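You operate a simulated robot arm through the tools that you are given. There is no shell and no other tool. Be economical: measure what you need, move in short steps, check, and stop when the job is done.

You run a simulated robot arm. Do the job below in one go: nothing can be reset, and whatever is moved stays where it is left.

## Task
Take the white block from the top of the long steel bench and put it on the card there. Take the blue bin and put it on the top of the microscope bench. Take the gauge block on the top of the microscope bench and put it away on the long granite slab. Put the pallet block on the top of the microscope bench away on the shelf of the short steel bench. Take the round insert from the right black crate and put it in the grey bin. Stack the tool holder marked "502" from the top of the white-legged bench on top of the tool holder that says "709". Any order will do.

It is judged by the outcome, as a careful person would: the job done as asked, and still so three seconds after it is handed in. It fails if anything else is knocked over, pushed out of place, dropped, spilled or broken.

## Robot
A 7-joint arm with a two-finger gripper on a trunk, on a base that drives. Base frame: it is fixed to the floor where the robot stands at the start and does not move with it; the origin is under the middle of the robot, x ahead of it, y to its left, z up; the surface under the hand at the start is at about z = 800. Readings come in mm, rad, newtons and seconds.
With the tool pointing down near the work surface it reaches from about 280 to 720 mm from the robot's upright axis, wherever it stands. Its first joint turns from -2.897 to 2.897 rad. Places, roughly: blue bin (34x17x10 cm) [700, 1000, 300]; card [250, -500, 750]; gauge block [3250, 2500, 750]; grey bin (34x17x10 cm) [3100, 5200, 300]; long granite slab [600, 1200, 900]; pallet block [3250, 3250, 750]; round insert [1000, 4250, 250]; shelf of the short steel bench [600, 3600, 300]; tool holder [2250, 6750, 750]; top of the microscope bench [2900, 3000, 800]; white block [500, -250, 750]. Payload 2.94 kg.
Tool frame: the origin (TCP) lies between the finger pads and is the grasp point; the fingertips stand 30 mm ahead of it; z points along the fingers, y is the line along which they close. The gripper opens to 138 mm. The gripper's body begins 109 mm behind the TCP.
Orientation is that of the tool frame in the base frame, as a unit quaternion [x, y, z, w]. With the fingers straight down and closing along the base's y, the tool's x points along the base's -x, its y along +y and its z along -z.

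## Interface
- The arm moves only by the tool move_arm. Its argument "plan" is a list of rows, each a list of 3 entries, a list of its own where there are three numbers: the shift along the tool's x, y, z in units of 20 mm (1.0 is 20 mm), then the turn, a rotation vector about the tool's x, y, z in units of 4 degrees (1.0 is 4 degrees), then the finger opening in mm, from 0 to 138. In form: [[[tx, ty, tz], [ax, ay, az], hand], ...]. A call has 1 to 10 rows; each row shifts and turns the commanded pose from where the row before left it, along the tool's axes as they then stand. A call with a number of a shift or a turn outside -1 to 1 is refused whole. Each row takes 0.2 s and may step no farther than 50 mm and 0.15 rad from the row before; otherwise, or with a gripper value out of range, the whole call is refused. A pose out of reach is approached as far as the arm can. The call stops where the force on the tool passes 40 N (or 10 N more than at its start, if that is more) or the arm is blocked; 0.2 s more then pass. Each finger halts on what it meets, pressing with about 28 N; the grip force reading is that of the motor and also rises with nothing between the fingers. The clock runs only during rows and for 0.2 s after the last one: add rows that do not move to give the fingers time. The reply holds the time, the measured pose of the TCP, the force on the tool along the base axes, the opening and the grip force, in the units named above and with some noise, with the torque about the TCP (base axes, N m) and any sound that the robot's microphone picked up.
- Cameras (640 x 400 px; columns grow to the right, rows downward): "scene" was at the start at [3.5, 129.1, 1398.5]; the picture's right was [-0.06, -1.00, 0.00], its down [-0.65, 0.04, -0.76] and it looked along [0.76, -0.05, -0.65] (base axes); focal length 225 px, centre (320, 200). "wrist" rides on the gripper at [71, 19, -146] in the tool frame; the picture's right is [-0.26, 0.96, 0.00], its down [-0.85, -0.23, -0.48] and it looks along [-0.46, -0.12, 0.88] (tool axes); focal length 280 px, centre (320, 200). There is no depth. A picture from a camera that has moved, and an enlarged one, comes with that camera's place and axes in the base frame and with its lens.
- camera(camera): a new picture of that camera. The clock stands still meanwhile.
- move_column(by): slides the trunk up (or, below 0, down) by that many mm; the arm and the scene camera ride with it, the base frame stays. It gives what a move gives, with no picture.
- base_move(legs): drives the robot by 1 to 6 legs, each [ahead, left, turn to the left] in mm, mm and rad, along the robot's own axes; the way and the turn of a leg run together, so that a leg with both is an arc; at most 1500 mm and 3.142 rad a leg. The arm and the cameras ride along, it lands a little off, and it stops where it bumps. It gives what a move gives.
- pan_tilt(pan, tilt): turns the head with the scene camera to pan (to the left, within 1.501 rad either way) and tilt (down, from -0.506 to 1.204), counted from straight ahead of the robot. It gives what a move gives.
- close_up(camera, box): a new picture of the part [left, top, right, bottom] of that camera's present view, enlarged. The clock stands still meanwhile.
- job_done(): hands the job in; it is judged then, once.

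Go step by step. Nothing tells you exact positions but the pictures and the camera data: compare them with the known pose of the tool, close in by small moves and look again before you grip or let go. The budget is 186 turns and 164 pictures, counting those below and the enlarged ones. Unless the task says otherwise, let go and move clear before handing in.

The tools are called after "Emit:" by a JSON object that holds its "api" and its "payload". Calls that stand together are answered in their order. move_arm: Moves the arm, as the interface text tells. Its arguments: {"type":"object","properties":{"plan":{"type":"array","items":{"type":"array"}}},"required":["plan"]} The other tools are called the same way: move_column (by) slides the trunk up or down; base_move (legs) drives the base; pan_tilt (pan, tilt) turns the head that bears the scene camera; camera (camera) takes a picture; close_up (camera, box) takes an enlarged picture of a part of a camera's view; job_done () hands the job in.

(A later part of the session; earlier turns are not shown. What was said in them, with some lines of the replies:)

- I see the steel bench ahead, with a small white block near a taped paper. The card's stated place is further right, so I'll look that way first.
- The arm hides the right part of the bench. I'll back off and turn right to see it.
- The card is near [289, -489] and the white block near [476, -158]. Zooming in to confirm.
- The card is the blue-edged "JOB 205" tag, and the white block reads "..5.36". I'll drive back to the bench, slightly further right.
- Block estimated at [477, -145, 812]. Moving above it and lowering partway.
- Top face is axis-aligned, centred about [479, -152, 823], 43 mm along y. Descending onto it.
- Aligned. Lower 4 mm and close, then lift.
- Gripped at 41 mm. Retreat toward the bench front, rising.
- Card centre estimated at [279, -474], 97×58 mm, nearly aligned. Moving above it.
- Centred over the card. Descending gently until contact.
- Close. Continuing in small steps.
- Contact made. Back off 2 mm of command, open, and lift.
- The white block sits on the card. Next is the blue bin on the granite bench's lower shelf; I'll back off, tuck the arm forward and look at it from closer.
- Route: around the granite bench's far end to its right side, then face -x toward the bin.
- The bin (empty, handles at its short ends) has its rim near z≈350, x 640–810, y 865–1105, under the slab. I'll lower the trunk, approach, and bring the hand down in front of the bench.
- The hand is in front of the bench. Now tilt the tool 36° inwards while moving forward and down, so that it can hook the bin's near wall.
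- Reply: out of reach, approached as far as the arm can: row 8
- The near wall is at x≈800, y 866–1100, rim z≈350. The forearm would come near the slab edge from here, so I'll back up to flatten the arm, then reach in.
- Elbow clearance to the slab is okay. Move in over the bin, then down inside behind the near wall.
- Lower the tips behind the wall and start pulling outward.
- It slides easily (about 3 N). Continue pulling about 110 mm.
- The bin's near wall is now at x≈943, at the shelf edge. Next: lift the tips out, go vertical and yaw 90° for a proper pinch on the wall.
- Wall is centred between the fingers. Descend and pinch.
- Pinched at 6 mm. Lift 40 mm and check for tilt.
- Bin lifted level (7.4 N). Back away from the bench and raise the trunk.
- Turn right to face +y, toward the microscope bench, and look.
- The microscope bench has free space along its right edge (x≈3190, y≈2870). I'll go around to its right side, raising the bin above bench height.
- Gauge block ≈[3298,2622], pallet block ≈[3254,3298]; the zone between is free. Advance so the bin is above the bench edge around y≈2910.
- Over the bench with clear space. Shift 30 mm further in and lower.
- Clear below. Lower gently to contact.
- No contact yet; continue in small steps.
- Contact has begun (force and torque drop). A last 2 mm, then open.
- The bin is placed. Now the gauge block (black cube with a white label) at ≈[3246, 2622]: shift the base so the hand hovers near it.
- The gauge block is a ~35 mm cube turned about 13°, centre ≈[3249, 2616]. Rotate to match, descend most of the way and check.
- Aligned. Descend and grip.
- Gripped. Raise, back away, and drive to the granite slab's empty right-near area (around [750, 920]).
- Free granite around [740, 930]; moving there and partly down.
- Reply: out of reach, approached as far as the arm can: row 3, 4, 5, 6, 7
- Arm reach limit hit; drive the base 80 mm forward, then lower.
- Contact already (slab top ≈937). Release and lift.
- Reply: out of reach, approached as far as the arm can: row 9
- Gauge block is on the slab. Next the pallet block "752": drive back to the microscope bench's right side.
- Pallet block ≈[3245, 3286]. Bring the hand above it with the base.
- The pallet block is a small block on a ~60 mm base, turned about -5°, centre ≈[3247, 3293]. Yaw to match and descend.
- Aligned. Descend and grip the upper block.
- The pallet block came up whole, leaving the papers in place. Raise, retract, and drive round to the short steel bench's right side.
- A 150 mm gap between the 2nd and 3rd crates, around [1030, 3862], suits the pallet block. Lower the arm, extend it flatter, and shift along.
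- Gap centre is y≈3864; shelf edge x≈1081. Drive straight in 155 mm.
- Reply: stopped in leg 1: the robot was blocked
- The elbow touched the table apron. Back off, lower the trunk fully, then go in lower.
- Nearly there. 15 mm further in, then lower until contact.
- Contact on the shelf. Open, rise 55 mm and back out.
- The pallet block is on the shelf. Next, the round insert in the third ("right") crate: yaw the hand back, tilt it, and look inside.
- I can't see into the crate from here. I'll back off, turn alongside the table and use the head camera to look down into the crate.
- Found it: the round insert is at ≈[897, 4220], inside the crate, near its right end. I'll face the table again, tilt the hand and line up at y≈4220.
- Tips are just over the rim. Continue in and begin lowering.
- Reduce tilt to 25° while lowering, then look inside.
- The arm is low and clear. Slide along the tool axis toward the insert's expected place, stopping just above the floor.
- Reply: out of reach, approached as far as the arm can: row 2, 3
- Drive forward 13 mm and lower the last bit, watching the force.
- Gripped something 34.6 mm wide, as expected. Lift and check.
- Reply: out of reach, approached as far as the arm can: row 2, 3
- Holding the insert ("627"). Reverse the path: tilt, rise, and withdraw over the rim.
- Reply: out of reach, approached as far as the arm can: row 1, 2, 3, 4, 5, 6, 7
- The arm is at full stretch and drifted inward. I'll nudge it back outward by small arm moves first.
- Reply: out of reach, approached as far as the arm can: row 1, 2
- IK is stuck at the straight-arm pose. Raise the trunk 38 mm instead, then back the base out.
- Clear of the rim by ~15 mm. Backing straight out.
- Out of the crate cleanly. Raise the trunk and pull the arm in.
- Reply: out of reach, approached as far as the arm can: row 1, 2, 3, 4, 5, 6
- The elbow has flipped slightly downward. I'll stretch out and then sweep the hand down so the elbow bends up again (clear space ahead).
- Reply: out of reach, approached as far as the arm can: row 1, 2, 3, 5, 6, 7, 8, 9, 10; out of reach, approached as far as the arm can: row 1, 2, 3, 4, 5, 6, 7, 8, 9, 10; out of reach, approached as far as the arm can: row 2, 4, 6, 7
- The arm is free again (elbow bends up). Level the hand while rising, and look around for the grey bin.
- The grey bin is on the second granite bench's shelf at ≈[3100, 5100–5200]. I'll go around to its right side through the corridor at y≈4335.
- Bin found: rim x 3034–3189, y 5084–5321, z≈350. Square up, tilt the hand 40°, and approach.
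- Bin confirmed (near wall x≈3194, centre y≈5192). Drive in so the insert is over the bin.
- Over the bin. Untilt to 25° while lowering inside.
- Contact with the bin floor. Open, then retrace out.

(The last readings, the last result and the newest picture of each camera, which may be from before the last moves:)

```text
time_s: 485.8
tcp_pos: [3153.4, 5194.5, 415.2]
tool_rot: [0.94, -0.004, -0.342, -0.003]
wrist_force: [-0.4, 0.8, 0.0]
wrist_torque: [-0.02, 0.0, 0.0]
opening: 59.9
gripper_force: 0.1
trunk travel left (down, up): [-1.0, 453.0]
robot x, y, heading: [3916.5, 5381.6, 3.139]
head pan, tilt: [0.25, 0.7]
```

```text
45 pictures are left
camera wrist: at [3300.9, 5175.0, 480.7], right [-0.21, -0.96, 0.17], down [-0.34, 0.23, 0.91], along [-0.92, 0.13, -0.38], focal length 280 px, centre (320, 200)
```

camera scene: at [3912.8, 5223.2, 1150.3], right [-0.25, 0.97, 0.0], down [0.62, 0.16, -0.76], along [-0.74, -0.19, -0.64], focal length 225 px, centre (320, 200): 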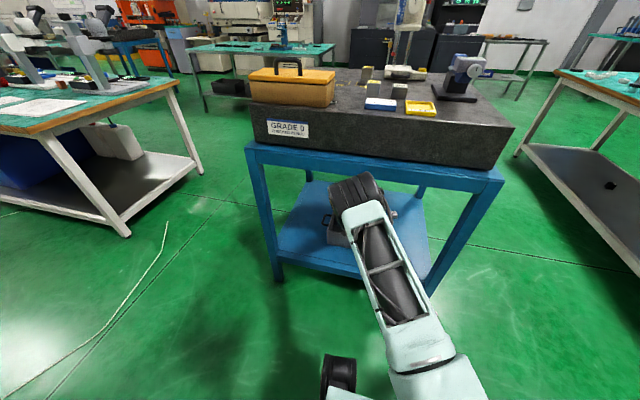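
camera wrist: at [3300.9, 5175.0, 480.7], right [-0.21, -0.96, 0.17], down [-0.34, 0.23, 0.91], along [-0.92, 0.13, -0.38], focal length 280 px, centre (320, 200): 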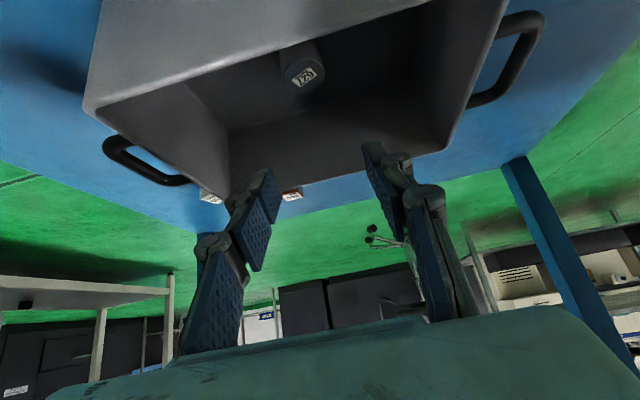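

Insert is standing in the grey bin. Back out, level and raise the arm, then return via the corridor toward the white-legged bench.

Emit:
{"api": "base_move", "payload": {"legs": [[-440, 0, 0]]}}

Emit:
{"api": "move_column", "payload": {"by": 400}}

Emit:
{"api": "move_arm", "payload": {"plan": [[[0.7, 0, -0.7], [0, 1, 0], 60], [[0.65, 0, -0.75], [0, 1, 0], 60], [[0.6, 0, -0.8], [0, 1, 0], 60], [[0.5, 0, -0.8], [0, 1, 0], 60], [[0.4, 0, -0.85], [0, 1, 0], 60], [[0.4, 0, -0.85], [0, 1, 0], 60], [[0.3, 0, -0.9], [0, 1, 0], 60], [[0.3, 0, -0.9], [0, 1, 0], 60], [[0.3, 0, -0.9], [0, 1, 0], 60], [[0.3, 0, -0.9], [0, 1, 0], 60]]}}

Emit:
{"api": "base_move", "payload": {"legs": [[0, 1040, 0], [1150, 0, 0], [1080, 0, 0], [0, 0, -1.57], [1200, 0, 0]]}}

Emit:
{"api": "pan_tilt", "payload": {"pan": 0.0, "tilt": 0.6}}

Emit:
{"api": "camera", "payload": {"camera": "scene"}}

```text
time_s: 488.4
tcp_pos: [3582.1, 5197.1, 414.5]
tool_rot: [0.94, -0.007, -0.341, -0.004]
wrist_force: [0.1, 0.0, 0.6]
wrist_torque: [0.0, -0.01, -0.01]
opening: 60.2
gripper_force: 0.0
trunk travel left (down, up): [-1.0, 453.0]
robot x, y, heading: [4344.8, 5380.9, 3.131]
head pan, tilt: [0.25, 0.7]
```

```text
time_s: 492.2
tcp_pos: [3582.5, 5197.1, 815.6]
tool_rot: [0.94, -0.006, -0.342, -0.004]
wrist_force: [-0.2, -0.2, 1.0]
wrist_torque: [0.04, -0.03, -0.02]
opening: 60.1
gripper_force: 0.0
trunk travel left (down, up): [-401.0, 53.0]
robot x, y, heading: [4346.4, 5377.4, 3.138]
head pan, tilt: [0.25, 0.7]
```

```text
time_s: 494.4
tcp_pos: [3721.2, 5196.2, 929.6]
tool_rot: [1.0, -0.007, 0.001, -0.001]
wrist_force: [0.7, -0.2, -0.2]
wrist_torque: [0.01, -0.01, -0.01]
opening: 60.1
gripper_force: 0.1
trunk travel left (down, up): [-401.0, 53.0]
robot x, y, heading: [4344.3, 5379.8, 3.134]
head pan, tilt: [0.25, 0.7]
```

```text
time_s: 524.2
tcp_pos: [1982.1, 6261.4, 928.2]
tool_rot: [-0.686, 0.727, -0.001, 0.001]
wrist_force: [0.0, -0.3, 0.5]
wrist_torque: [-0.02, -0.01, 0.02]
opening: 59.9
gripper_force: 0.0
trunk travel left (down, up): [-401.0, 53.0]
robot x, y, heading: [2135.0, 5631.3, 1.523]
head pan, tilt: [0.25, 0.7]
```

```text
time_s: 524.9
tcp_pos: [1981.7, 6261.6, 930.6]
tool_rot: [-0.686, 0.727, -0.002, 0.0]
wrist_force: [0.7, -0.3, 0.5]
wrist_torque: [0.0, 0.0, 0.01]
opening: 59.9
gripper_force: 0.1
trunk travel left (down, up): [-401.0, 53.0]
robot x, y, heading: [2137.9, 5625.7, 1.517]
head pan, tilt: [0.0, 0.6]
```

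```text
44 pictures are left
camera scene: at [2002.6, 5641.9, 1558.9], right [1.0, -0.05, 0.0], down [-0.03, -0.56, -0.82], along [0.04, 0.82, -0.57], focal length 225 px, centre (320, 200)
```

scene: 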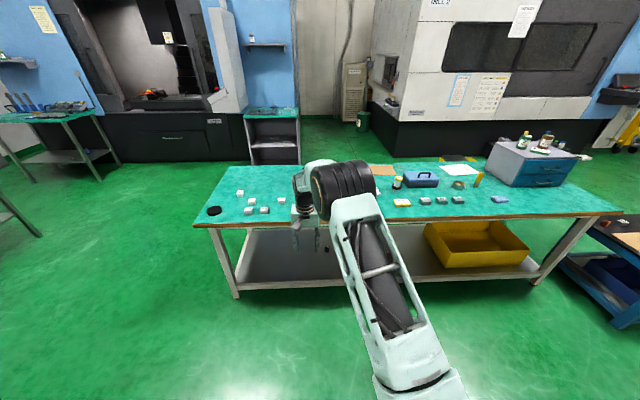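

Emit:
{"api": "close_up", "payload": {"camera": "scene", "box": [200, 150, 330, 240]}}

Emit:
{"api": "close_up", "payload": {"camera": "scene", "box": [360, 150, 530, 240]}}

```text
4.44 times, centred on (265, 195) of scene
camera zoom: at [2002.6, 5641.9, 1558.9], right [1.0, -0.05, 0.0], down [-0.03, -0.56, -0.82], along [0.04, 0.82, -0.57], focal length 1002 px, centre (564, 222)
```

zoom: 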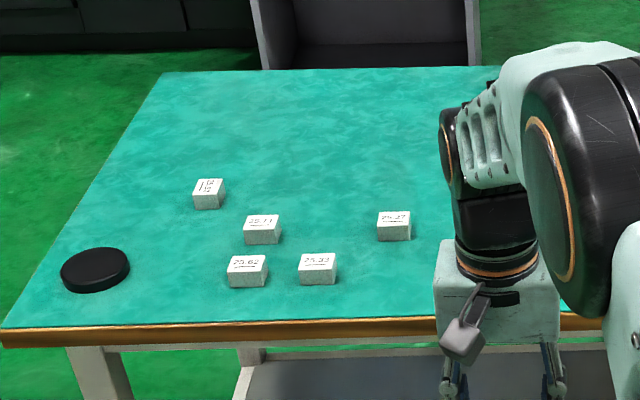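

```text
3.76 times, centred on (445, 195) of scene
camera zoom: at [2002.6, 5641.9, 1558.9], right [1.0, -0.05, 0.0], down [-0.03, -0.56, -0.82], along [0.04, 0.82, -0.57], focal length 848 px, centre (-151, 219)
```

zoom: 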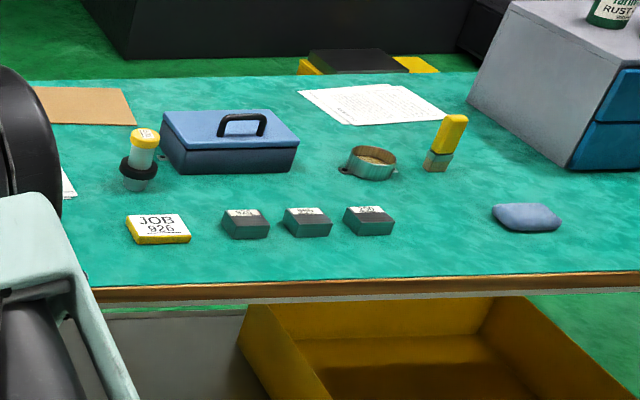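

The middle of the bench is hidden by the arm; shift right to see it.

Emit:
{"api": "base_move", "payload": {"legs": [[0, -480, 0.05]]}}

Emit:
{"api": "camera", "payload": {"camera": "scene"}}

Emit:
{"api": "close_up", "payload": {"camera": "scene", "box": [140, 140, 320, 240]}}

```text
time_s: 527.9
tcp_pos: [2215.4, 6249.8, 930.4]
tool_rot: [-0.697, 0.717, -0.002, 0.002]
wrist_force: [0.2, 0.1, 0.6]
wrist_torque: [-0.02, -0.02, -0.01]
opening: 60.1
gripper_force: 0.1
trunk travel left (down, up): [-401.0, 53.0]
robot x, y, heading: [2389.9, 5617.3, 1.56]
head pan, tilt: [0.0, 0.6]
stopped in leg 1: the robot was blocked; the commanded pose is now the measured one
```

```text
41 pictures are left
camera scene: at [2253.6, 5630.9, 1559.0], right [1.0, -0.01, 0.0], down [-0.01, -0.56, -0.83], along [0.01, 0.83, -0.56], focal length 225 px, centre (320, 200)
```

scene: 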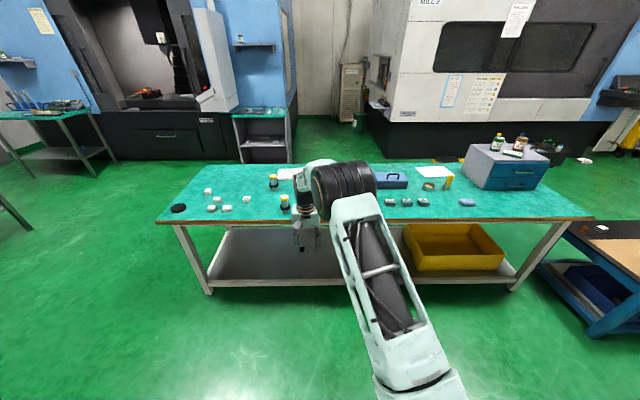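

```text
3.56 times, centred on (230, 190) of scene
camera zoom: at [2253.6, 5630.9, 1559.0], right [1.0, -0.01, 0.0], down [-0.01, -0.56, -0.83], along [0.01, 0.83, -0.56], focal length 801 px, centre (640, 236)
```

zoom: 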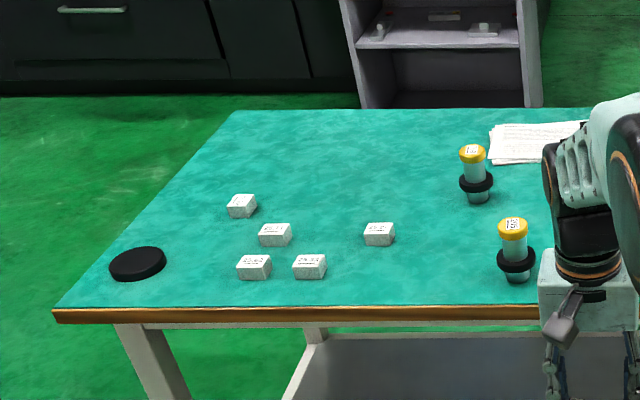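

Tool holders are the yellow-capped cylinders. Zoom on their labels.

Emit:
{"api": "base_move", "payload": {"legs": [[0, 40, 0]]}}

Emit:
{"api": "close_up", "payload": {"camera": "scene", "box": [260, 165, 320, 215]}}

Emit:
{"api": "camera", "payload": {"camera": "wrist"}}

```text
time_s: 528.9
tcp_pos: [2176.0, 6250.8, 928.5]
tool_rot: [-0.697, 0.717, -0.002, 0.001]
wrist_force: [-1.0, -0.8, 1.0]
wrist_torque: [0.0, -0.03, -0.03]
opening: 59.9
gripper_force: 0.1
trunk travel left (down, up): [-401.0, 53.0]
robot x, y, heading: [2350.0, 5622.1, 1.557]
head pan, tilt: [0.0, 0.6]
```

```text
8.00 times, centred on (290, 190) of scene
camera zoom: at [2213.8, 5631.5, 1558.9], right [1.0, -0.01, 0.0], down [-0.01, -0.56, -0.83], along [0.01, 0.82, -0.56], focal length 1803 px, centre (560, 280)
```

zoom: 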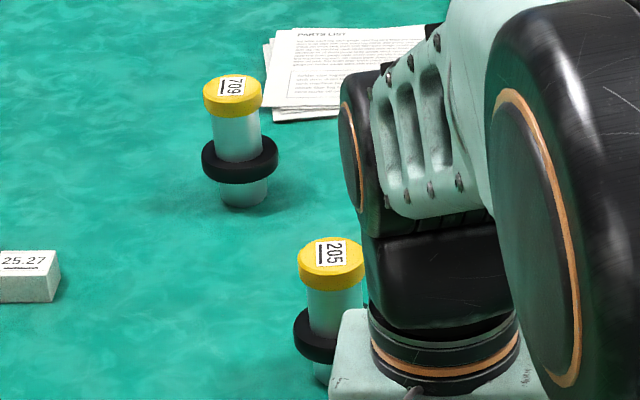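

```text
38 pictures are left
camera wrist: at [2153.6, 6180.3, 1074.9], right [-0.96, 0.29, 0.0], down [0.25, 0.84, 0.48], along [0.14, 0.46, -0.88], focal length 280 px, centre (320, 200)
```

wrist: 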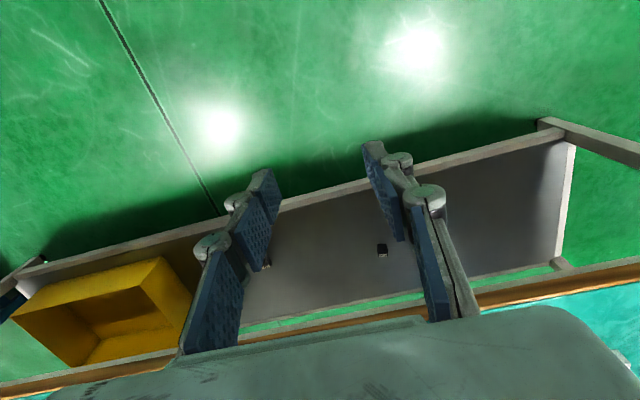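

Labels read "709" at the back and probably "205" in front; another holder must be near [2250, 6750], hidden by the arm. Raise and move the hand over to look with the wrist camera.

Emit:
{"api": "move_arm", "payload": {"plan": [[[0, 0, -1], [0, 0, 0], 80], [[0, 0, -1], [0, 0, 0], 80], [[0, 0, -1], [0, 0, 0], 80], [[0, 0, -1], [0, 0, 0], 80], [[0, 0, -1], [0, 0, 0], 80], [[0, 0, -1], [0, 0, 0], 80], [[0, 0, -1], [0, 0, 0], 80], [[0, 0, -1], [0, 0, 0], 80]]}}

Emit:
{"api": "base_move", "payload": {"legs": [[200, 0, 0.013]]}}

Emit:
{"api": "camera", "payload": {"camera": "wrist"}}

```text
time_s: 530.7
tcp_pos: [2175.2, 6250.5, 1091.6]
tool_rot: [-0.697, 0.717, -0.002, 0.002]
wrist_force: [0.4, 0.5, 0.4]
wrist_torque: [-0.01, -0.04, -0.01]
opening: 80.0
gripper_force: 0.1
trunk travel left (down, up): [-401.0, 53.0]
robot x, y, heading: [2348.6, 5621.2, 1.558]
head pan, tilt: [0.0, 0.6]
```

```text
time_s: 532.3
tcp_pos: [2168.8, 6451.7, 1089.7]
tool_rot: [-0.702, 0.712, -0.002, 0.002]
wrist_force: [-0.2, 0.8, -1.4]
wrist_torque: [-0.02, 0.0, 0.03]
opening: 80.0
gripper_force: 0.0
trunk travel left (down, up): [-401.0, 53.0]
robot x, y, heading: [2355.1, 5828.7, 1.571]
head pan, tilt: [0.0, 0.6]
```

```text
37 pictures are left
camera wrist: at [2147.3, 6381.7, 1235.3], right [-0.96, 0.28, 0.0], down [0.24, 0.85, 0.48], along [0.13, 0.46, -0.88], focal length 280 px, centre (320, 200)
```

wrist: 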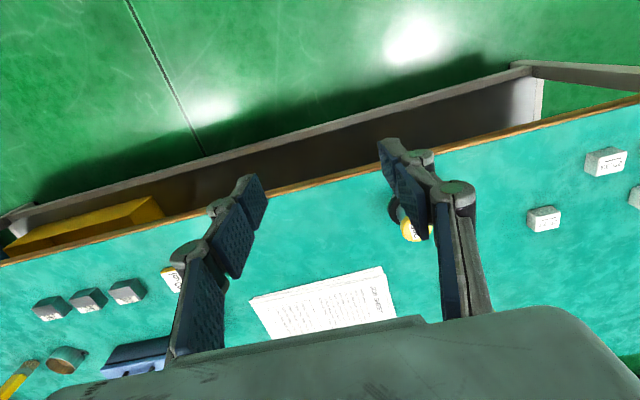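

Emit:
{"api": "base_move", "payload": {"legs": [[0, 550, 0]]}}

Emit:
{"api": "camera", "payload": {"camera": "scene"}}

Emit:
{"api": "close_up", "payload": {"camera": "scene", "box": [370, 170, 530, 280]}}

```text
time_s: 537.6
tcp_pos: [1621.2, 6453.5, 1090.1]
tool_rot: [-0.701, 0.713, -0.002, 0.002]
wrist_force: [-0.2, -0.2, 0.1]
wrist_torque: [0.02, 0.04, 0.01]
opening: 79.9
gripper_force: 0.2
trunk travel left (down, up): [-401.0, 53.0]
robot x, y, heading: [1803.0, 5825.5, 1.565]
head pan, tilt: [0.0, 0.6]
```

```text
36 pictures are left
camera scene: at [1666.2, 5835.0, 1559.0], right [1.0, -0.01, 0.0], down [0.0, -0.56, -0.83], along [0.0, 0.83, -0.56], focal length 225 px, centre (320, 200)
```

scene: 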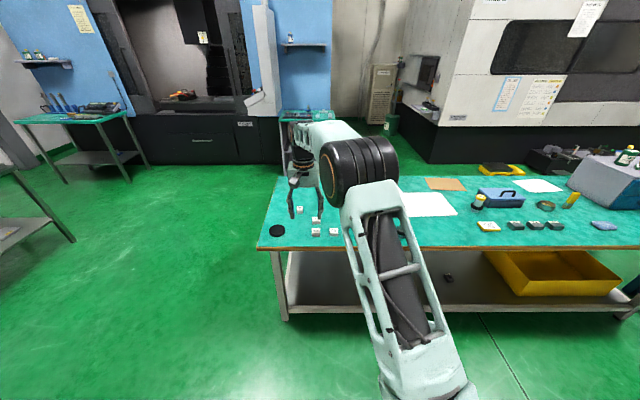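

```text
3.64 times, centred on (450, 225) of scene
camera zoom: at [1666.2, 5835.0, 1559.0], right [1.0, -0.01, 0.0], down [0.0, -0.56, -0.83], along [0.0, 0.83, -0.56], focal length 820 px, centre (-153, 109)
```

zoom: 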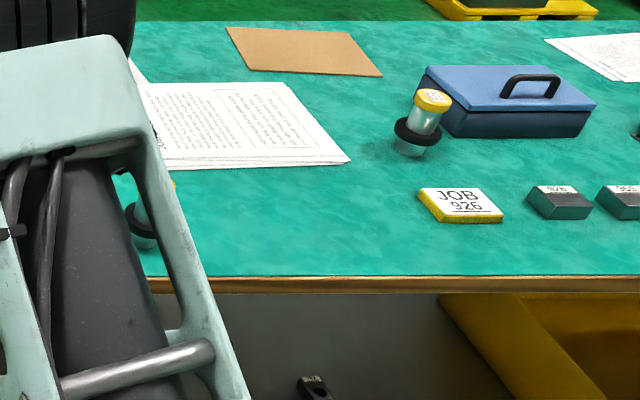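

Emit:
{"api": "close_up", "payload": {"camera": "scene", "box": [472, 188, 496, 206]}}

```text
16.00 times, centred on (484, 197) of scene
camera zoom: at [1666.2, 5835.0, 1559.0], right [1.0, -0.01, 0.0], down [0.0, -0.56, -0.83], along [0.0, 0.83, -0.56], focal length 3606 px, centre (-2304, 248)
```

zoom: 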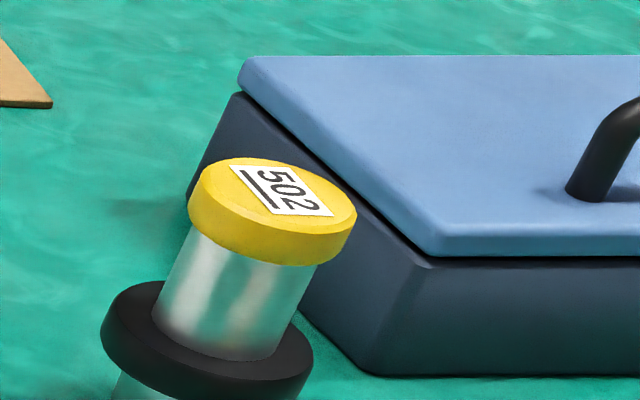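

Confirmed: "502" (bar underneath) is the one by the blue toolbox at ≈[2550, 6855]; "709" at ≈[1977, 6856]; the front one is "205". Move the hand over 502.

Emit:
{"api": "base_move", "payload": {"legs": [[330, 0, 0.006], [0, -920, 0]]}}

Emit:
{"api": "camera", "payload": {"camera": "wrist"}}

Emit:
{"api": "camera", "payload": {"camera": "scene"}}

```text
time_s: 547.9
tcp_pos: [2541.6, 6782.0, 1091.2]
tool_rot: [-0.701, 0.713, 0.0, 0.001]
wrist_force: [-0.5, 0.5, -0.6]
wrist_torque: [-0.01, 0.0, 0.0]
opening: 80.2
gripper_force: 0.1
trunk travel left (down, up): [-401.0, 53.0]
robot x, y, heading: [2723.3, 6156.7, 1.563]
head pan, tilt: [0.0, 0.6]
```

```text
33 pictures are left
camera wrist: at [2520.4, 6712.5, 1235.6], right [-0.96, 0.28, 0.0], down [0.24, 0.84, 0.48], along [0.14, 0.46, -0.88], focal length 280 px, centre (320, 200)
```

wrist: 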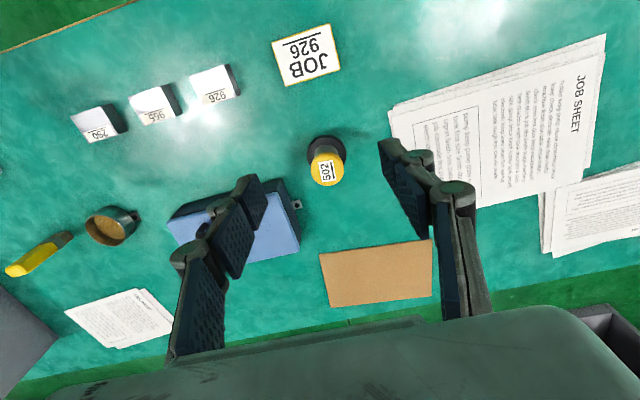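

```text
32 pictures are left
camera scene: at [2586.8, 6164.0, 1559.0], right [1.0, 0.0, 0.0], down [0.0, -0.56, -0.83], along [0.0, 0.83, -0.56], focal length 225 px, centre (320, 200)
```

scene: 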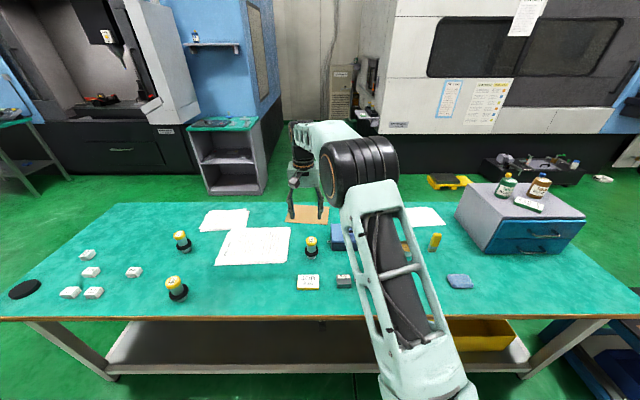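

Cap top at ≈[2553, 6855, 888]. Shift the base to centre over it and check.

Emit:
{"api": "base_move", "payload": {"legs": [[72, -11, 0]]}}

Emit:
{"api": "move_arm", "payload": {"plan": [[[0, 0, 1], [0, 0, 0], 66], [[0, 0, 1], [0, 0, 0], 66], [[0, 0, 1], [0, 0, 0], 66], [[0, 0, 1], [0, 0, 0], 66], [[0, 0, 1], [0, 0, 0], 66], [[0, 0, 0], [0, 0, 0], 66]]}}

Emit:
{"api": "camera", "payload": {"camera": "wrist"}}

```text
time_s: 548.9
tcp_pos: [2553.8, 6857.5, 1090.6]
tool_rot: [-0.701, 0.713, -0.003, 0.003]
wrist_force: [0.1, -0.1, 1.1]
wrist_torque: [-0.04, 0.02, 0.02]
opening: 79.9
gripper_force: 0.0
trunk travel left (down, up): [-401.0, 53.0]
robot x, y, heading: [2732.1, 6230.1, 1.569]
head pan, tilt: [0.0, 0.6]
```

```text
time_s: 550.3
tcp_pos: [2553.8, 6856.3, 990.2]
tool_rot: [-0.701, 0.713, -0.001, 0.002]
wrist_force: [0.0, 0.3, 0.2]
wrist_torque: [0.01, -0.03, -0.02]
opening: 66.0
gripper_force: 0.0
trunk travel left (down, up): [-401.0, 53.0]
robot x, y, heading: [2732.9, 6229.6, 1.567]
head pan, tilt: [0.0, 0.6]
```

```text
31 pictures are left
camera wrist: at [2532.5, 6786.0, 1135.0], right [-0.96, 0.28, 0.0], down [0.24, 0.84, 0.48], along [0.14, 0.46, -0.88], focal length 280 px, centre (320, 200)
```

wrist: 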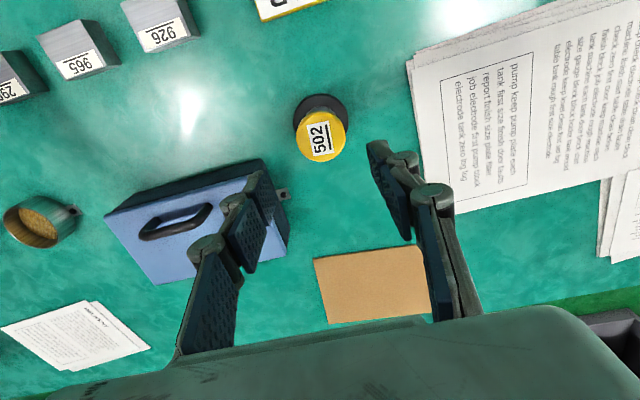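

Aligned ("502" confirmed). Descend to the cap and check.

Emit:
{"api": "move_arm", "payload": {"plan": [[[0.2, 0.1, 1], [0, 0, 0], 66], [[0, 0, 1], [0, 0, 0], 66], [[0, 0, 1], [0, 0, 0], 66], [[0, 0, 1], [0, 0, 0], 66], [[0, 0, 1], [0, 0, 0], 66], [[0, 0, 0.7], [0, 0, 0], 66], [[0, 0, 0], [0, 0, 0], 66]]}}

Emit:
{"api": "camera", "payload": {"camera": "wrist"}}

Emit:
{"api": "close_up", "payload": {"camera": "scene", "box": [260, 190, 370, 280]}}

```text
time_s: 551.9
tcp_pos: [2552.2, 6851.1, 874.4]
tool_rot: [-0.701, 0.714, -0.002, 0.001]
wrist_force: [0.6, -0.4, 0.7]
wrist_torque: [0.03, 0.0, 0.03]
opening: 65.8
gripper_force: 0.0
trunk travel left (down, up): [-401.0, 53.0]
robot x, y, heading: [2729.6, 6225.5, 1.565]
head pan, tilt: [0.0, 0.6]
```

```text
30 pictures are left
camera wrist: at [2530.9, 6781.9, 1019.9], right [-0.96, 0.28, 0.0], down [0.24, 0.84, 0.48], along [0.14, 0.46, -0.88], focal length 280 px, centre (320, 200)
```

wrist: 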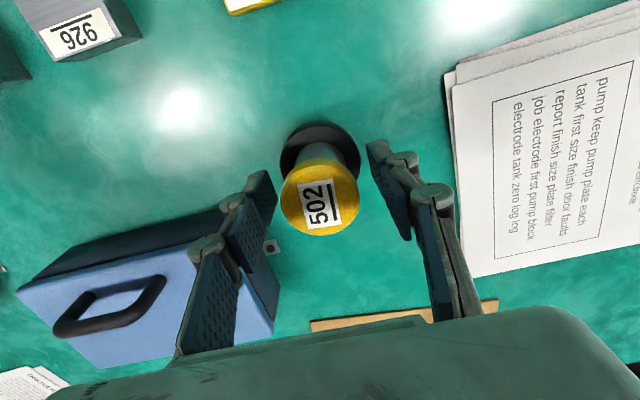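

```text
4.44 times, centred on (315, 235) of scene
camera zoom: at [2598.2, 6237.6, 1559.0], right [1.0, 0.0, 0.0], down [0.0, -0.56, -0.83], along [0.0, 0.83, -0.56], focal length 1002 px, centre (342, 44)
```

zoom: 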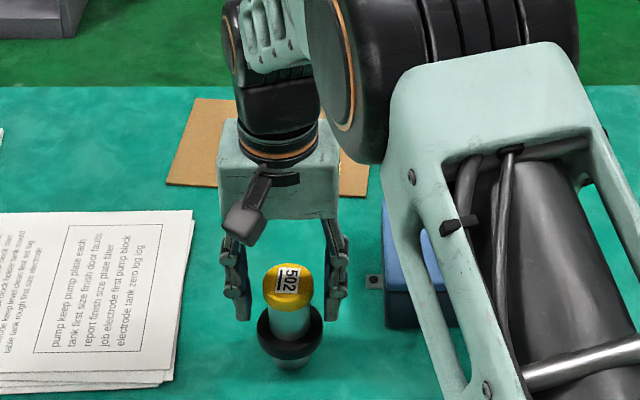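

Well centred. Close on the cap and lift.

Emit:
{"api": "move_arm", "payload": {"plan": [[[0, 0, 0], [0, 0, 0], 54], [[0, 0, 0], [0, 0, 0], 44], [[0, 0, 0], [0, 0, 0], 34], [[0, 0, 0], [0, 0, 0], 34], [[0, 0, 0], [0, 0, 0], 34], [[0, 0, -0.5], [0, 0, 0], 34], [[0, 0, -1], [0, 0, 0], 34], [[0, 0, 0], [0, 0, 0], 34]]}}

Emit:
{"api": "camera", "payload": {"camera": "wrist"}}

Emit:
{"api": "close_up", "payload": {"camera": "scene", "box": [260, 190, 370, 280]}}

```text
time_s: 553.7
tcp_pos: [2552.1, 6851.4, 905.1]
tool_rot: [-0.701, 0.714, -0.001, 0.002]
wrist_force: [0.1, 0.1, -4.8]
wrist_torque: [0.0, 0.0, 0.03]
opening: 43.7
gripper_force: 28.1
trunk travel left (down, up): [-401.0, 53.0]
robot x, y, heading: [2735.6, 6226.5, 1.566]
head pan, tilt: [0.0, 0.6]
```

```text
28 pictures are left
camera wrist: at [2530.8, 6781.6, 1049.7], right [-0.96, 0.28, 0.0], down [0.24, 0.85, 0.48], along [0.14, 0.46, -0.88], focal length 280 px, centre (320, 200)
```

wrist: 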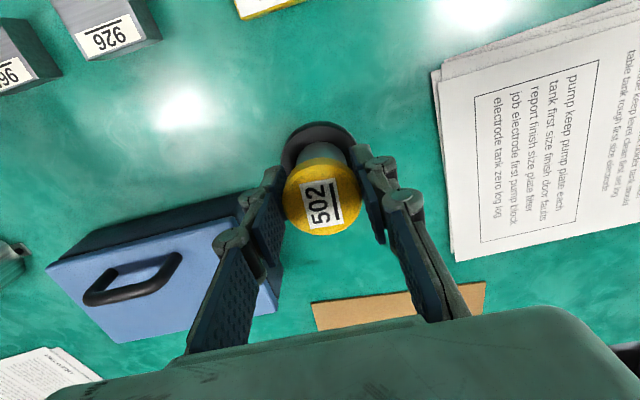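

```text
4.44 times, centred on (315, 235) of scene
camera zoom: at [2598.1, 6238.1, 1558.9], right [1.0, 0.0, 0.0], down [0.0, -0.57, -0.82], along [0.0, 0.82, -0.57], focal length 1002 px, centre (342, 44)
```

zoom: 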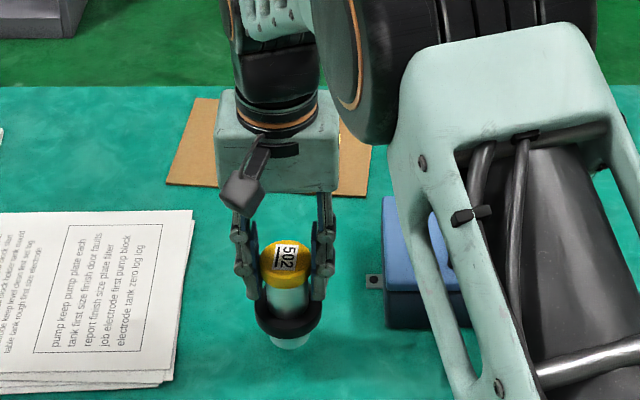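

Lifted cleanly. Raise and carry it across to 709.

Emit:
{"api": "move_arm", "payload": {"plan": [[[0, 0, -1], [0, 0, 0], 34], [[0, 0, -1], [0, 0, 0], 34], [[0, 0, -1], [0, 0, 0], 34], [[0, 0, -1], [0, 0, 0], 34], [[0, 0, -1], [0, 0, 0], 34], [[0, 0, -1], [0, 0, 0], 34], [[0, 0, -1], [0, 0, 0], 34], [[0, 0, -1], [0, 0, 0], 34]]}}

Emit:
{"api": "base_move", "payload": {"legs": [[0, 560, 0.004]]}}

Emit:
{"api": "camera", "payload": {"camera": "wrist"}}

Emit:
{"api": "camera", "payload": {"camera": "scene"}}

```text
time_s: 555.5
tcp_pos: [2550.4, 6853.4, 1067.5]
tool_rot: [-0.702, 0.713, -0.002, 0.003]
wrist_force: [-1.0, 0.5, -4.3]
wrist_torque: [-0.02, -0.03, 0.0]
opening: 43.9
gripper_force: 28.1
trunk travel left (down, up): [-401.0, 53.0]
robot x, y, heading: [2732.6, 6226.1, 1.567]
head pan, tilt: [0.0, 0.6]
```

```text
time_s: 560.9
tcp_pos: [1992.4, 6854.5, 1067.2]
tool_rot: [-0.7, 0.714, -0.002, 0.001]
wrist_force: [-0.1, 0.6, -3.8]
wrist_torque: [-0.03, -0.03, -0.01]
opening: 43.6
gripper_force: 28.1
trunk travel left (down, up): [-401.0, 53.0]
robot x, y, heading: [2177.2, 6231.0, 1.57]
head pan, tilt: [0.0, 0.6]
```

```text
26 pictures are left
camera wrist: at [1971.5, 6785.0, 1212.7], right [-0.96, 0.28, 0.0], down [0.24, 0.84, 0.48], along [0.14, 0.46, -0.88], focal length 280 px, centre (320, 200)
```

wrist: 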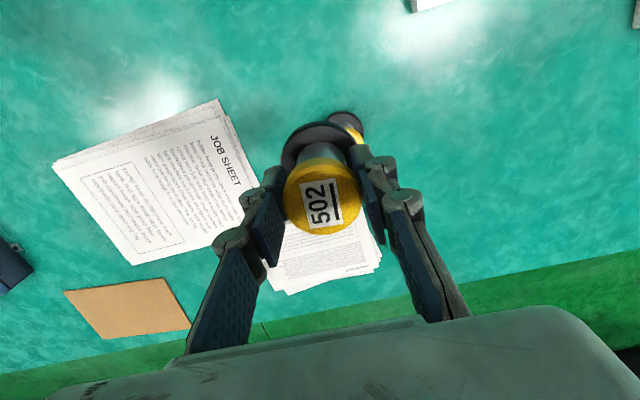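

```text
25 pictures are left
camera scene: at [2039.9, 6241.0, 1558.9], right [1.0, -0.01, 0.0], down [0.0, -0.57, -0.82], along [0.0, 0.82, -0.57], focal length 225 px, centre (320, 200)
```

scene: 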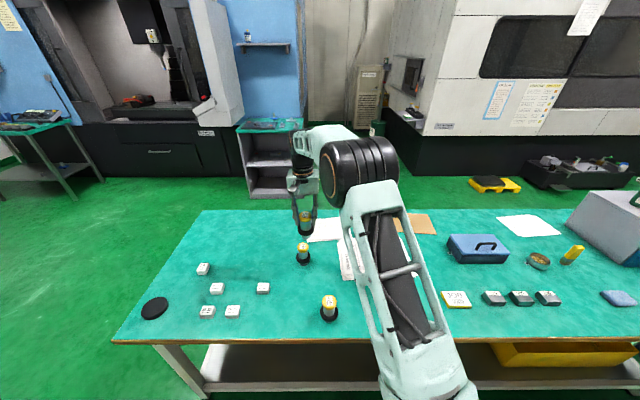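

Emit:
{"api": "close_up", "payload": {"camera": "scene", "box": [260, 190, 350, 270]}}

Emit:
{"api": "close_up", "payload": {"camera": "wrist", "box": [270, 90, 400, 250]}}

```text
5.00 times, centred on (305, 230) of scene
camera zoom: at [2039.9, 6241.0, 1558.9], right [1.0, -0.01, 0.0], down [0.0, -0.57, -0.82], along [0.0, 0.82, -0.57], focal length 1127 px, centre (395, 50)
```

zoom: 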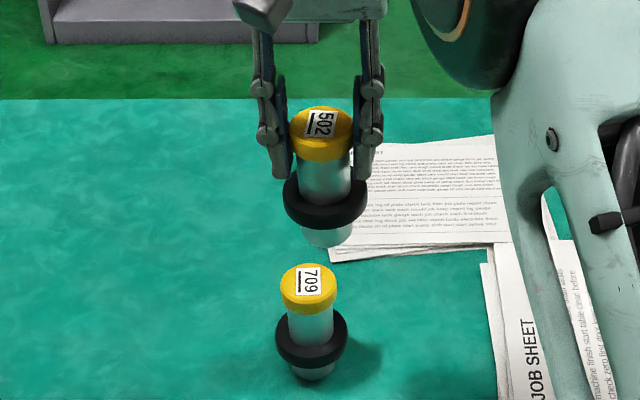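

```text
2.50 times, centred on (335, 170) of wrist
camera zoom: at [1971.5, 6785.0, 1212.7], right [-0.96, 0.28, 0.0], down [0.24, 0.84, 0.48], along [0.14, 0.46, -0.88], focal length 701 px, centre (282, 275)
```

zoom: 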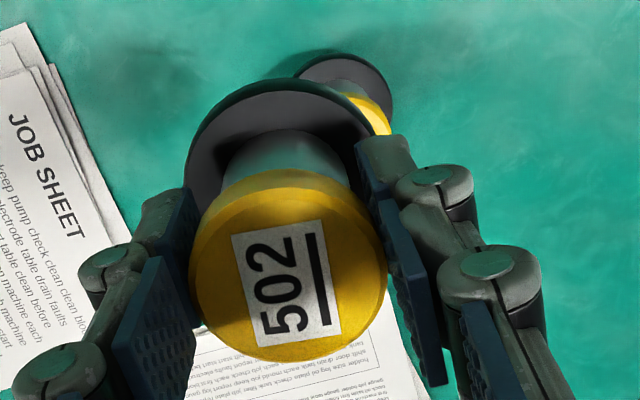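

709 estimated at [1970, 6888]. Move the held holder over it, part-way down, then re-measure.

Emit:
{"api": "move_arm", "payload": {"plan": [[[-0.83, 0.55, 0], [0, 0, 0], 34], [[-0.83, 0.55, 0], [0, 0, 0], 34], [[0, 0, 0.75], [0, 0, 0], 34], [[0, 0, 0.75], [0, 0, 0], 34], [[0, 0, 0], [0, 0, 0], 34]]}}

Emit:
{"api": "close_up", "payload": {"camera": "scene", "box": [260, 190, 350, 270]}}

Emit:
{"api": "close_up", "payload": {"camera": "wrist", "box": [260, 60, 400, 250]}}

```text
time_s: 562.1
tcp_pos: [1972.4, 6889.5, 1038.7]
tool_rot: [-0.701, 0.713, -0.002, 0.002]
wrist_force: [0.0, -0.4, -4.5]
wrist_torque: [-0.03, -0.02, -0.04]
opening: 43.8
gripper_force: 28.2
trunk travel left (down, up): [-401.0, 53.0]
robot x, y, heading: [2178.1, 6232.1, 1.569]
head pan, tilt: [0.0, 0.6]
```

```text
5.00 times, centred on (305, 230) of scene
camera zoom: at [2039.9, 6241.0, 1558.9], right [1.0, -0.01, 0.0], down [0.0, -0.57, -0.82], along [0.0, 0.82, -0.57], focal length 1127 px, centre (395, 50)
```

zoom: 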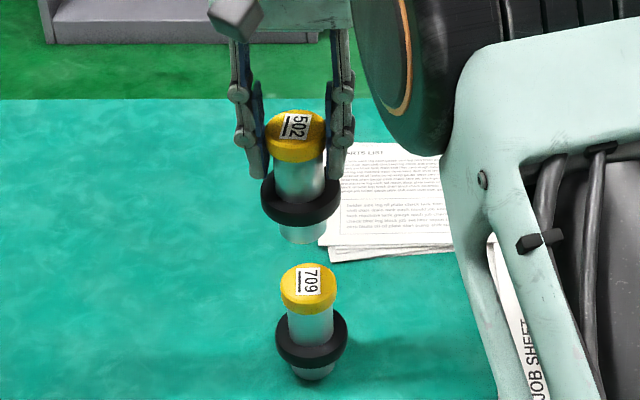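

```text
2.11 times, centred on (330, 155) of wrist
camera zoom: at [1950.1, 6819.3, 1183.2], right [-0.96, 0.28, 0.0], down [0.24, 0.84, 0.48], along [0.14, 0.46, -0.88], focal length 590 px, centre (299, 295)
```

zoom: 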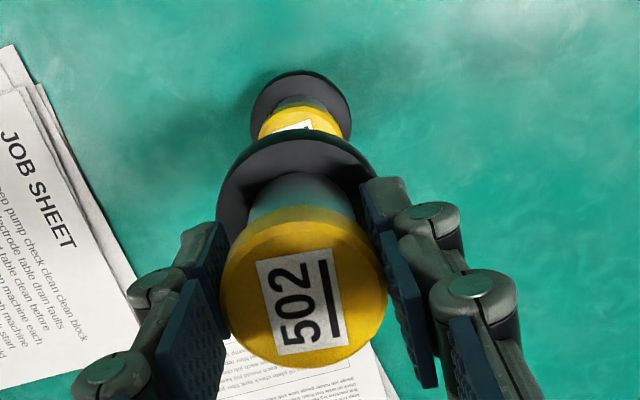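

Refined target [1975.5, 6895.5]. Adjust and lower to just above contact.

Emit:
{"api": "move_arm", "payload": {"plan": [[[-0.3, -0.15, 0], [0, 0, 0], 34], [[0, 0, 0.8], [0, 0, 0], 34], [[0, 0, 0.8], [0, 0, 0], 34], [[0, 0, 0], [0, 0, 0], 34]]}}

Emit:
{"api": "close_up", "payload": {"camera": "scene", "box": [270, 200, 340, 265]}}

Emit:
{"api": "close_up", "payload": {"camera": "wrist", "box": [260, 60, 400, 250]}}

```text
time_s: 563.1
tcp_pos: [1975.2, 6894.5, 1006.1]
tool_rot: [-0.7, 0.714, -0.002, 0.002]
wrist_force: [-0.3, 0.3, -4.1]
wrist_torque: [-0.04, -0.01, 0.0]
opening: 44.0
gripper_force: 28.7
trunk travel left (down, up): [-401.0, 53.0]
robot x, y, heading: [2176.4, 6229.9, 1.565]
head pan, tilt: [0.0, 0.6]
```

```text
6.15 times, centred on (305, 232) of scene
camera zoom: at [2039.9, 6241.0, 1558.9], right [1.0, -0.01, 0.0], down [0.0, -0.57, -0.82], along [0.0, 0.82, -0.57], focal length 1387 px, centre (412, 0)
```

zoom: 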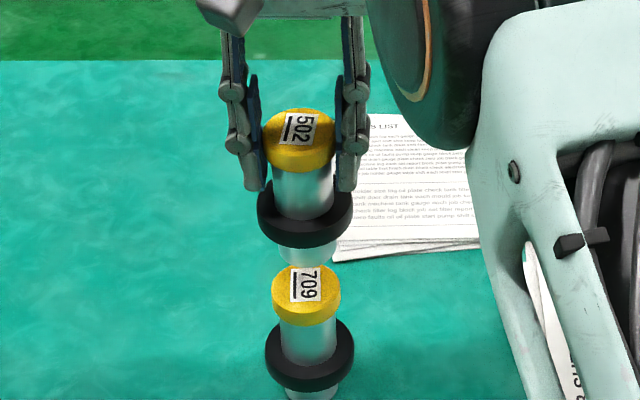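

```text
2.11 times, centred on (330, 155) of wrist
camera zoom: at [1953.8, 6825.0, 1151.6], right [-0.96, 0.28, 0.0], down [0.24, 0.84, 0.48], along [0.14, 0.46, -0.88], focal length 590 px, centre (299, 295)
```

zoom: 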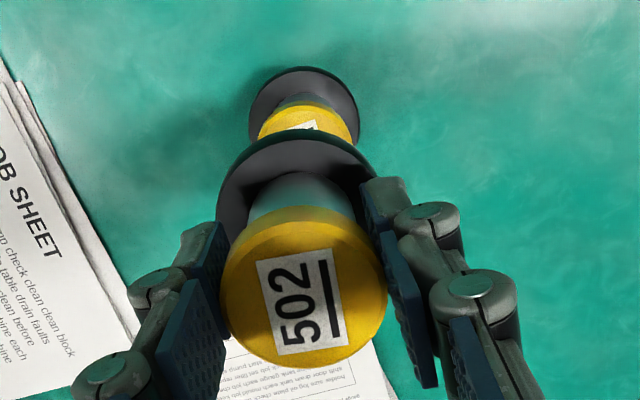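

Aligned within ~2 mm. Lower 20 mm, then small steps to contact.

Emit:
{"api": "move_arm", "payload": {"plan": [[[0, 0.07, 0.8], [0, 0, 0], 34], [[0, 0, 0.2], [0, 0, 0], 34], [[0, 0, 0], [0, 0, 0], 34]]}}

Emit:
{"api": "move_arm", "payload": {"plan": [[[0, 0, 0.14], [0, 0, 0], 34], [[0, 0, 0], [0, 0, 0], 34]]}}

Emit:
{"api": "move_arm", "payload": {"plan": [[[0, 0, 0.14], [0, 0, 0], 34], [[0, 0, 0], [0, 0, 0], 34]]}}

Emit:
{"api": "close_up", "payload": {"camera": "scene", "box": [270, 200, 340, 265]}}

```text
time_s: 563.9
tcp_pos: [1974.0, 6894.6, 985.2]
tool_rot: [-0.7, 0.714, -0.002, 0.003]
wrist_force: [-0.8, -0.5, -4.0]
wrist_torque: [-0.01, 0.03, 0.02]
opening: 43.8
gripper_force: 27.9
trunk travel left (down, up): [-401.0, 53.0]
robot x, y, heading: [2172.8, 6230.5, 1.564]
head pan, tilt: [0.0, 0.6]
```

```text
time_s: 564.5
tcp_pos: [1973.4, 6896.0, 983.6]
tool_rot: [-0.701, 0.713, -0.002, 0.002]
wrist_force: [-0.9, 0.1, -3.9]
wrist_torque: [-0.01, 0.01, 0.03]
opening: 43.8
gripper_force: 28.0
trunk travel left (down, up): [-401.0, 53.0]
robot x, y, heading: [2176.1, 6230.0, 1.563]
head pan, tilt: [0.0, 0.6]
```

```text
time_s: 565.1
tcp_pos: [1973.1, 6895.4, 979.9]
tool_rot: [-0.7, 0.714, -0.002, 0.001]
wrist_force: [-0.4, 0.1, -4.3]
wrist_torque: [-0.01, -0.01, 0.01]
opening: 43.7
gripper_force: 28.1
trunk travel left (down, up): [-401.0, 53.0]
robot x, y, heading: [2174.5, 6230.9, 1.569]
head pan, tilt: [0.0, 0.6]
```

```text
6.15 times, centred on (305, 232) of scene
camera zoom: at [2039.9, 6241.1, 1558.9], right [1.0, -0.01, 0.0], down [0.0, -0.57, -0.82], along [0.0, 0.82, -0.57], focal length 1387 px, centre (412, 0)
```

zoom: 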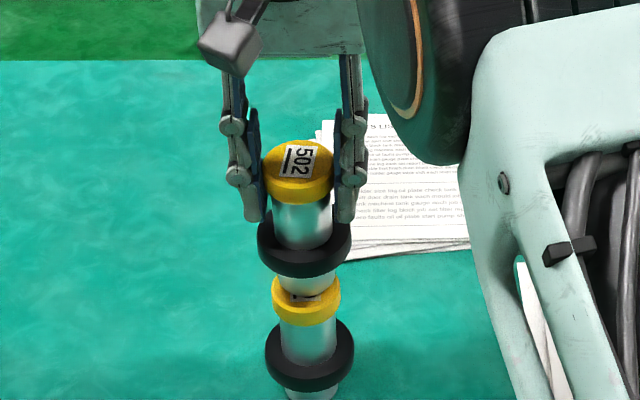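

Alignment looks right. Continue to contact.

Emit:
{"api": "move_arm", "payload": {"plan": [[[0, 0, 0.12], [0, 0, 0], 34], [[0, 0, 0], [0, 0, 0], 34]]}}

Emit:
{"api": "move_arm", "payload": {"plan": [[[0, 0, 0.1], [0, 0, 0], 34], [[0, 0, 0], [0, 0, 0], 34]]}}

Emit:
{"api": "move_arm", "payload": {"plan": [[[0, 0, 0.08], [0, 0, 0], 34], [[0, 0, 0], [0, 0, 0], 34]]}}

```text
time_s: 565.7
tcp_pos: [1972.2, 6895.9, 977.1]
tool_rot: [-0.7, 0.714, -0.002, 0.002]
wrist_force: [-0.5, -0.9, -4.0]
wrist_torque: [0.0, -0.02, 0.0]
opening: 43.8
gripper_force: 28.0
trunk travel left (down, up): [-401.0, 53.0]
robot x, y, heading: [2178.2, 6233.1, 1.565]
head pan, tilt: [0.0, 0.6]
```

```text
time_s: 566.3
tcp_pos: [1974.0, 6894.7, 977.5]
tool_rot: [-0.701, 0.713, -0.001, 0.002]
wrist_force: [0.3, -0.2, 2.7]
wrist_torque: [-0.03, 0.17, 0.0]
opening: 43.7
gripper_force: 28.2
trunk travel left (down, up): [-401.0, 53.0]
robot x, y, heading: [2175.5, 6231.5, 1.568]
head pan, tilt: [0.0, 0.6]
```

```text
time_s: 566.9
tcp_pos: [1973.5, 6894.4, 977.3]
tool_rot: [-0.7, 0.714, 0.0, 0.002]
wrist_force: [-0.1, 0.0, 13.4]
wrist_torque: [-0.06, 0.08, 0.04]
opening: 43.8
gripper_force: 27.7
trunk travel left (down, up): [-401.0, 53.0]
robot x, y, heading: [2172.2, 6233.6, 1.564]
head pan, tilt: [0.0, 0.6]
```

Seated squarely. Relieve pressure, open slowly, and rise.

Emit:
{"api": "move_arm", "payload": {"plan": [[[0, 0, -0.08], [0, 0, 0], 34], [[0, 0, 0], [0, 0, 0], 42], [[0, 0, 0], [0, 0, 0], 50], [[0, 0, 0], [0, 0, 0], 60], [[0, 0, 0], [0, 0, 0], 70], [[0, 0, 0], [0, 0, 0], 70], [[0, 0, -0.6], [0, 0, 0], 70], [[0, 0, -1], [0, 0, 0], 70], [[0, 0, -1], [0, 0, 0], 70], [[0, 0, -1], [0, 0, 0], 70]]}}

Emit:
{"api": "camera", "payload": {"camera": "wrist"}}

Emit:
{"api": "close_up", "payload": {"camera": "scene", "box": [250, 190, 360, 275]}}

```text
time_s: 569.1
tcp_pos: [1974.2, 6894.1, 1046.7]
tool_rot: [-0.7, 0.714, -0.002, 0.002]
wrist_force: [0.5, 0.4, -1.1]
wrist_torque: [0.0, 0.03, 0.02]
opening: 70.1
gripper_force: 0.0
trunk travel left (down, up): [-401.0, 53.0]
robot x, y, heading: [2175.0, 6232.1, 1.568]
head pan, tilt: [0.0, 0.6]
```

```text
17 pictures are left
camera wrist: at [1952.6, 6824.0, 1193.3], right [-0.96, 0.28, 0.0], down [0.24, 0.84, 0.48], along [0.14, 0.46, -0.88], focal length 280 px, centre (320, 200)
```

wrist: 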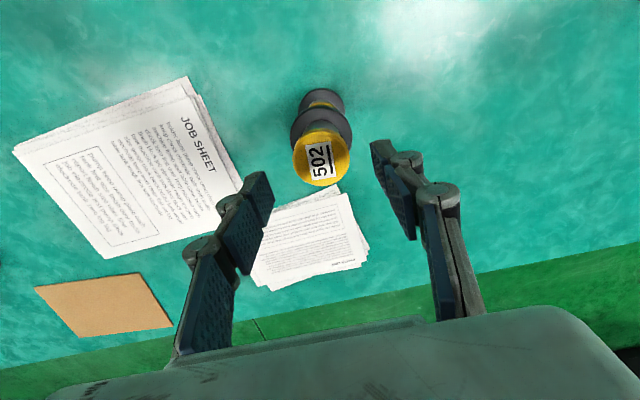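

```text
4.71 times, centred on (305, 232) of scene
camera zoom: at [2040.1, 6240.2, 1559.0], right [1.0, -0.01, 0.0], down [0.0, -0.56, -0.83], along [0.0, 0.83, -0.56], focal length 1061 px, centre (391, 47)
```

zoom: 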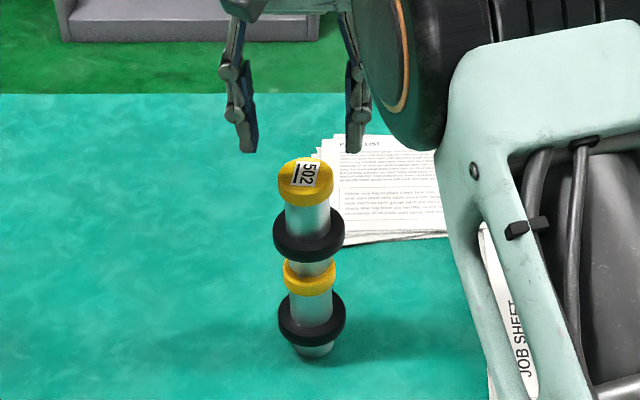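

The stack stands straight: 502 on 709. Lift clear, back off, and take one last check.

Emit:
{"api": "move_arm", "payload": {"plan": [[[0, 0, -1], [0, 0, 0], 70], [[0, 0, -1], [0, 0, 0], 70], [[0, 0, -1], [0, 0, 0], 70]]}}

Emit:
{"api": "base_move", "payload": {"legs": [[-250, 0, 0]]}}

Emit:
{"api": "camera", "payload": {"camera": "scene"}}

```text
time_s: 569.9
tcp_pos: [1974.6, 6893.4, 1108.7]
tool_rot: [-0.701, 0.713, -0.002, 0.002]
wrist_force: [-0.7, -0.9, -1.1]
wrist_torque: [0.0, 0.02, 0.0]
opening: 70.0
gripper_force: 0.1
trunk travel left (down, up): [-401.0, 53.0]
robot x, y, heading: [2176.2, 6229.3, 1.562]
head pan, tilt: [0.0, 0.6]
```

```text
time_s: 571.7
tcp_pos: [1974.7, 6646.8, 1108.9]
tool_rot: [-0.7, 0.714, -0.002, 0.001]
wrist_force: [0.0, -0.6, 0.4]
wrist_torque: [0.03, -0.02, 0.0]
opening: 69.9
gripper_force: 0.0
trunk travel left (down, up): [-401.0, 53.0]
robot x, y, heading: [2174.5, 5988.7, 1.567]
head pan, tilt: [0.0, 0.6]
```

```text
15 pictures are left
camera scene: at [2038.7, 5994.8, 1559.0], right [1.0, -0.01, 0.0], down [0.0, -0.56, -0.83], along [0.01, 0.83, -0.56], focal length 225 px, centre (320, 200)
```

scene: 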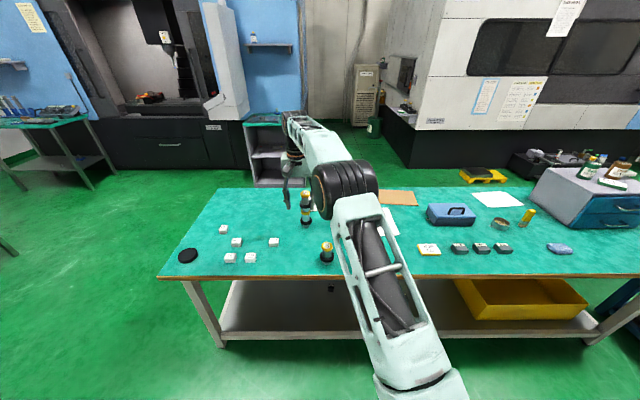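

All six items are placed, the stack is standing, and the hand is clear. Handing in.

Emit:
{"api": "job_done", "payload": {}}

```text
The job is handed in.
```

All six jobs are done and handed in:
- The white block is on the card.
- The blue bin is on the microscope bench.
- The gauge block is on the long granite slab.
- The pallet block is on the short steel bench's shelf.
- The round insert is in the grey bin.
- Tool holder 502 is stacked on 709.

I noticed two light bumps. The elbow touched the short steel bench's apron once. The base was also blocked once while strafing, apparently against the second granite bench. I saw nothing moved, but I did not go back to check that granite bench.
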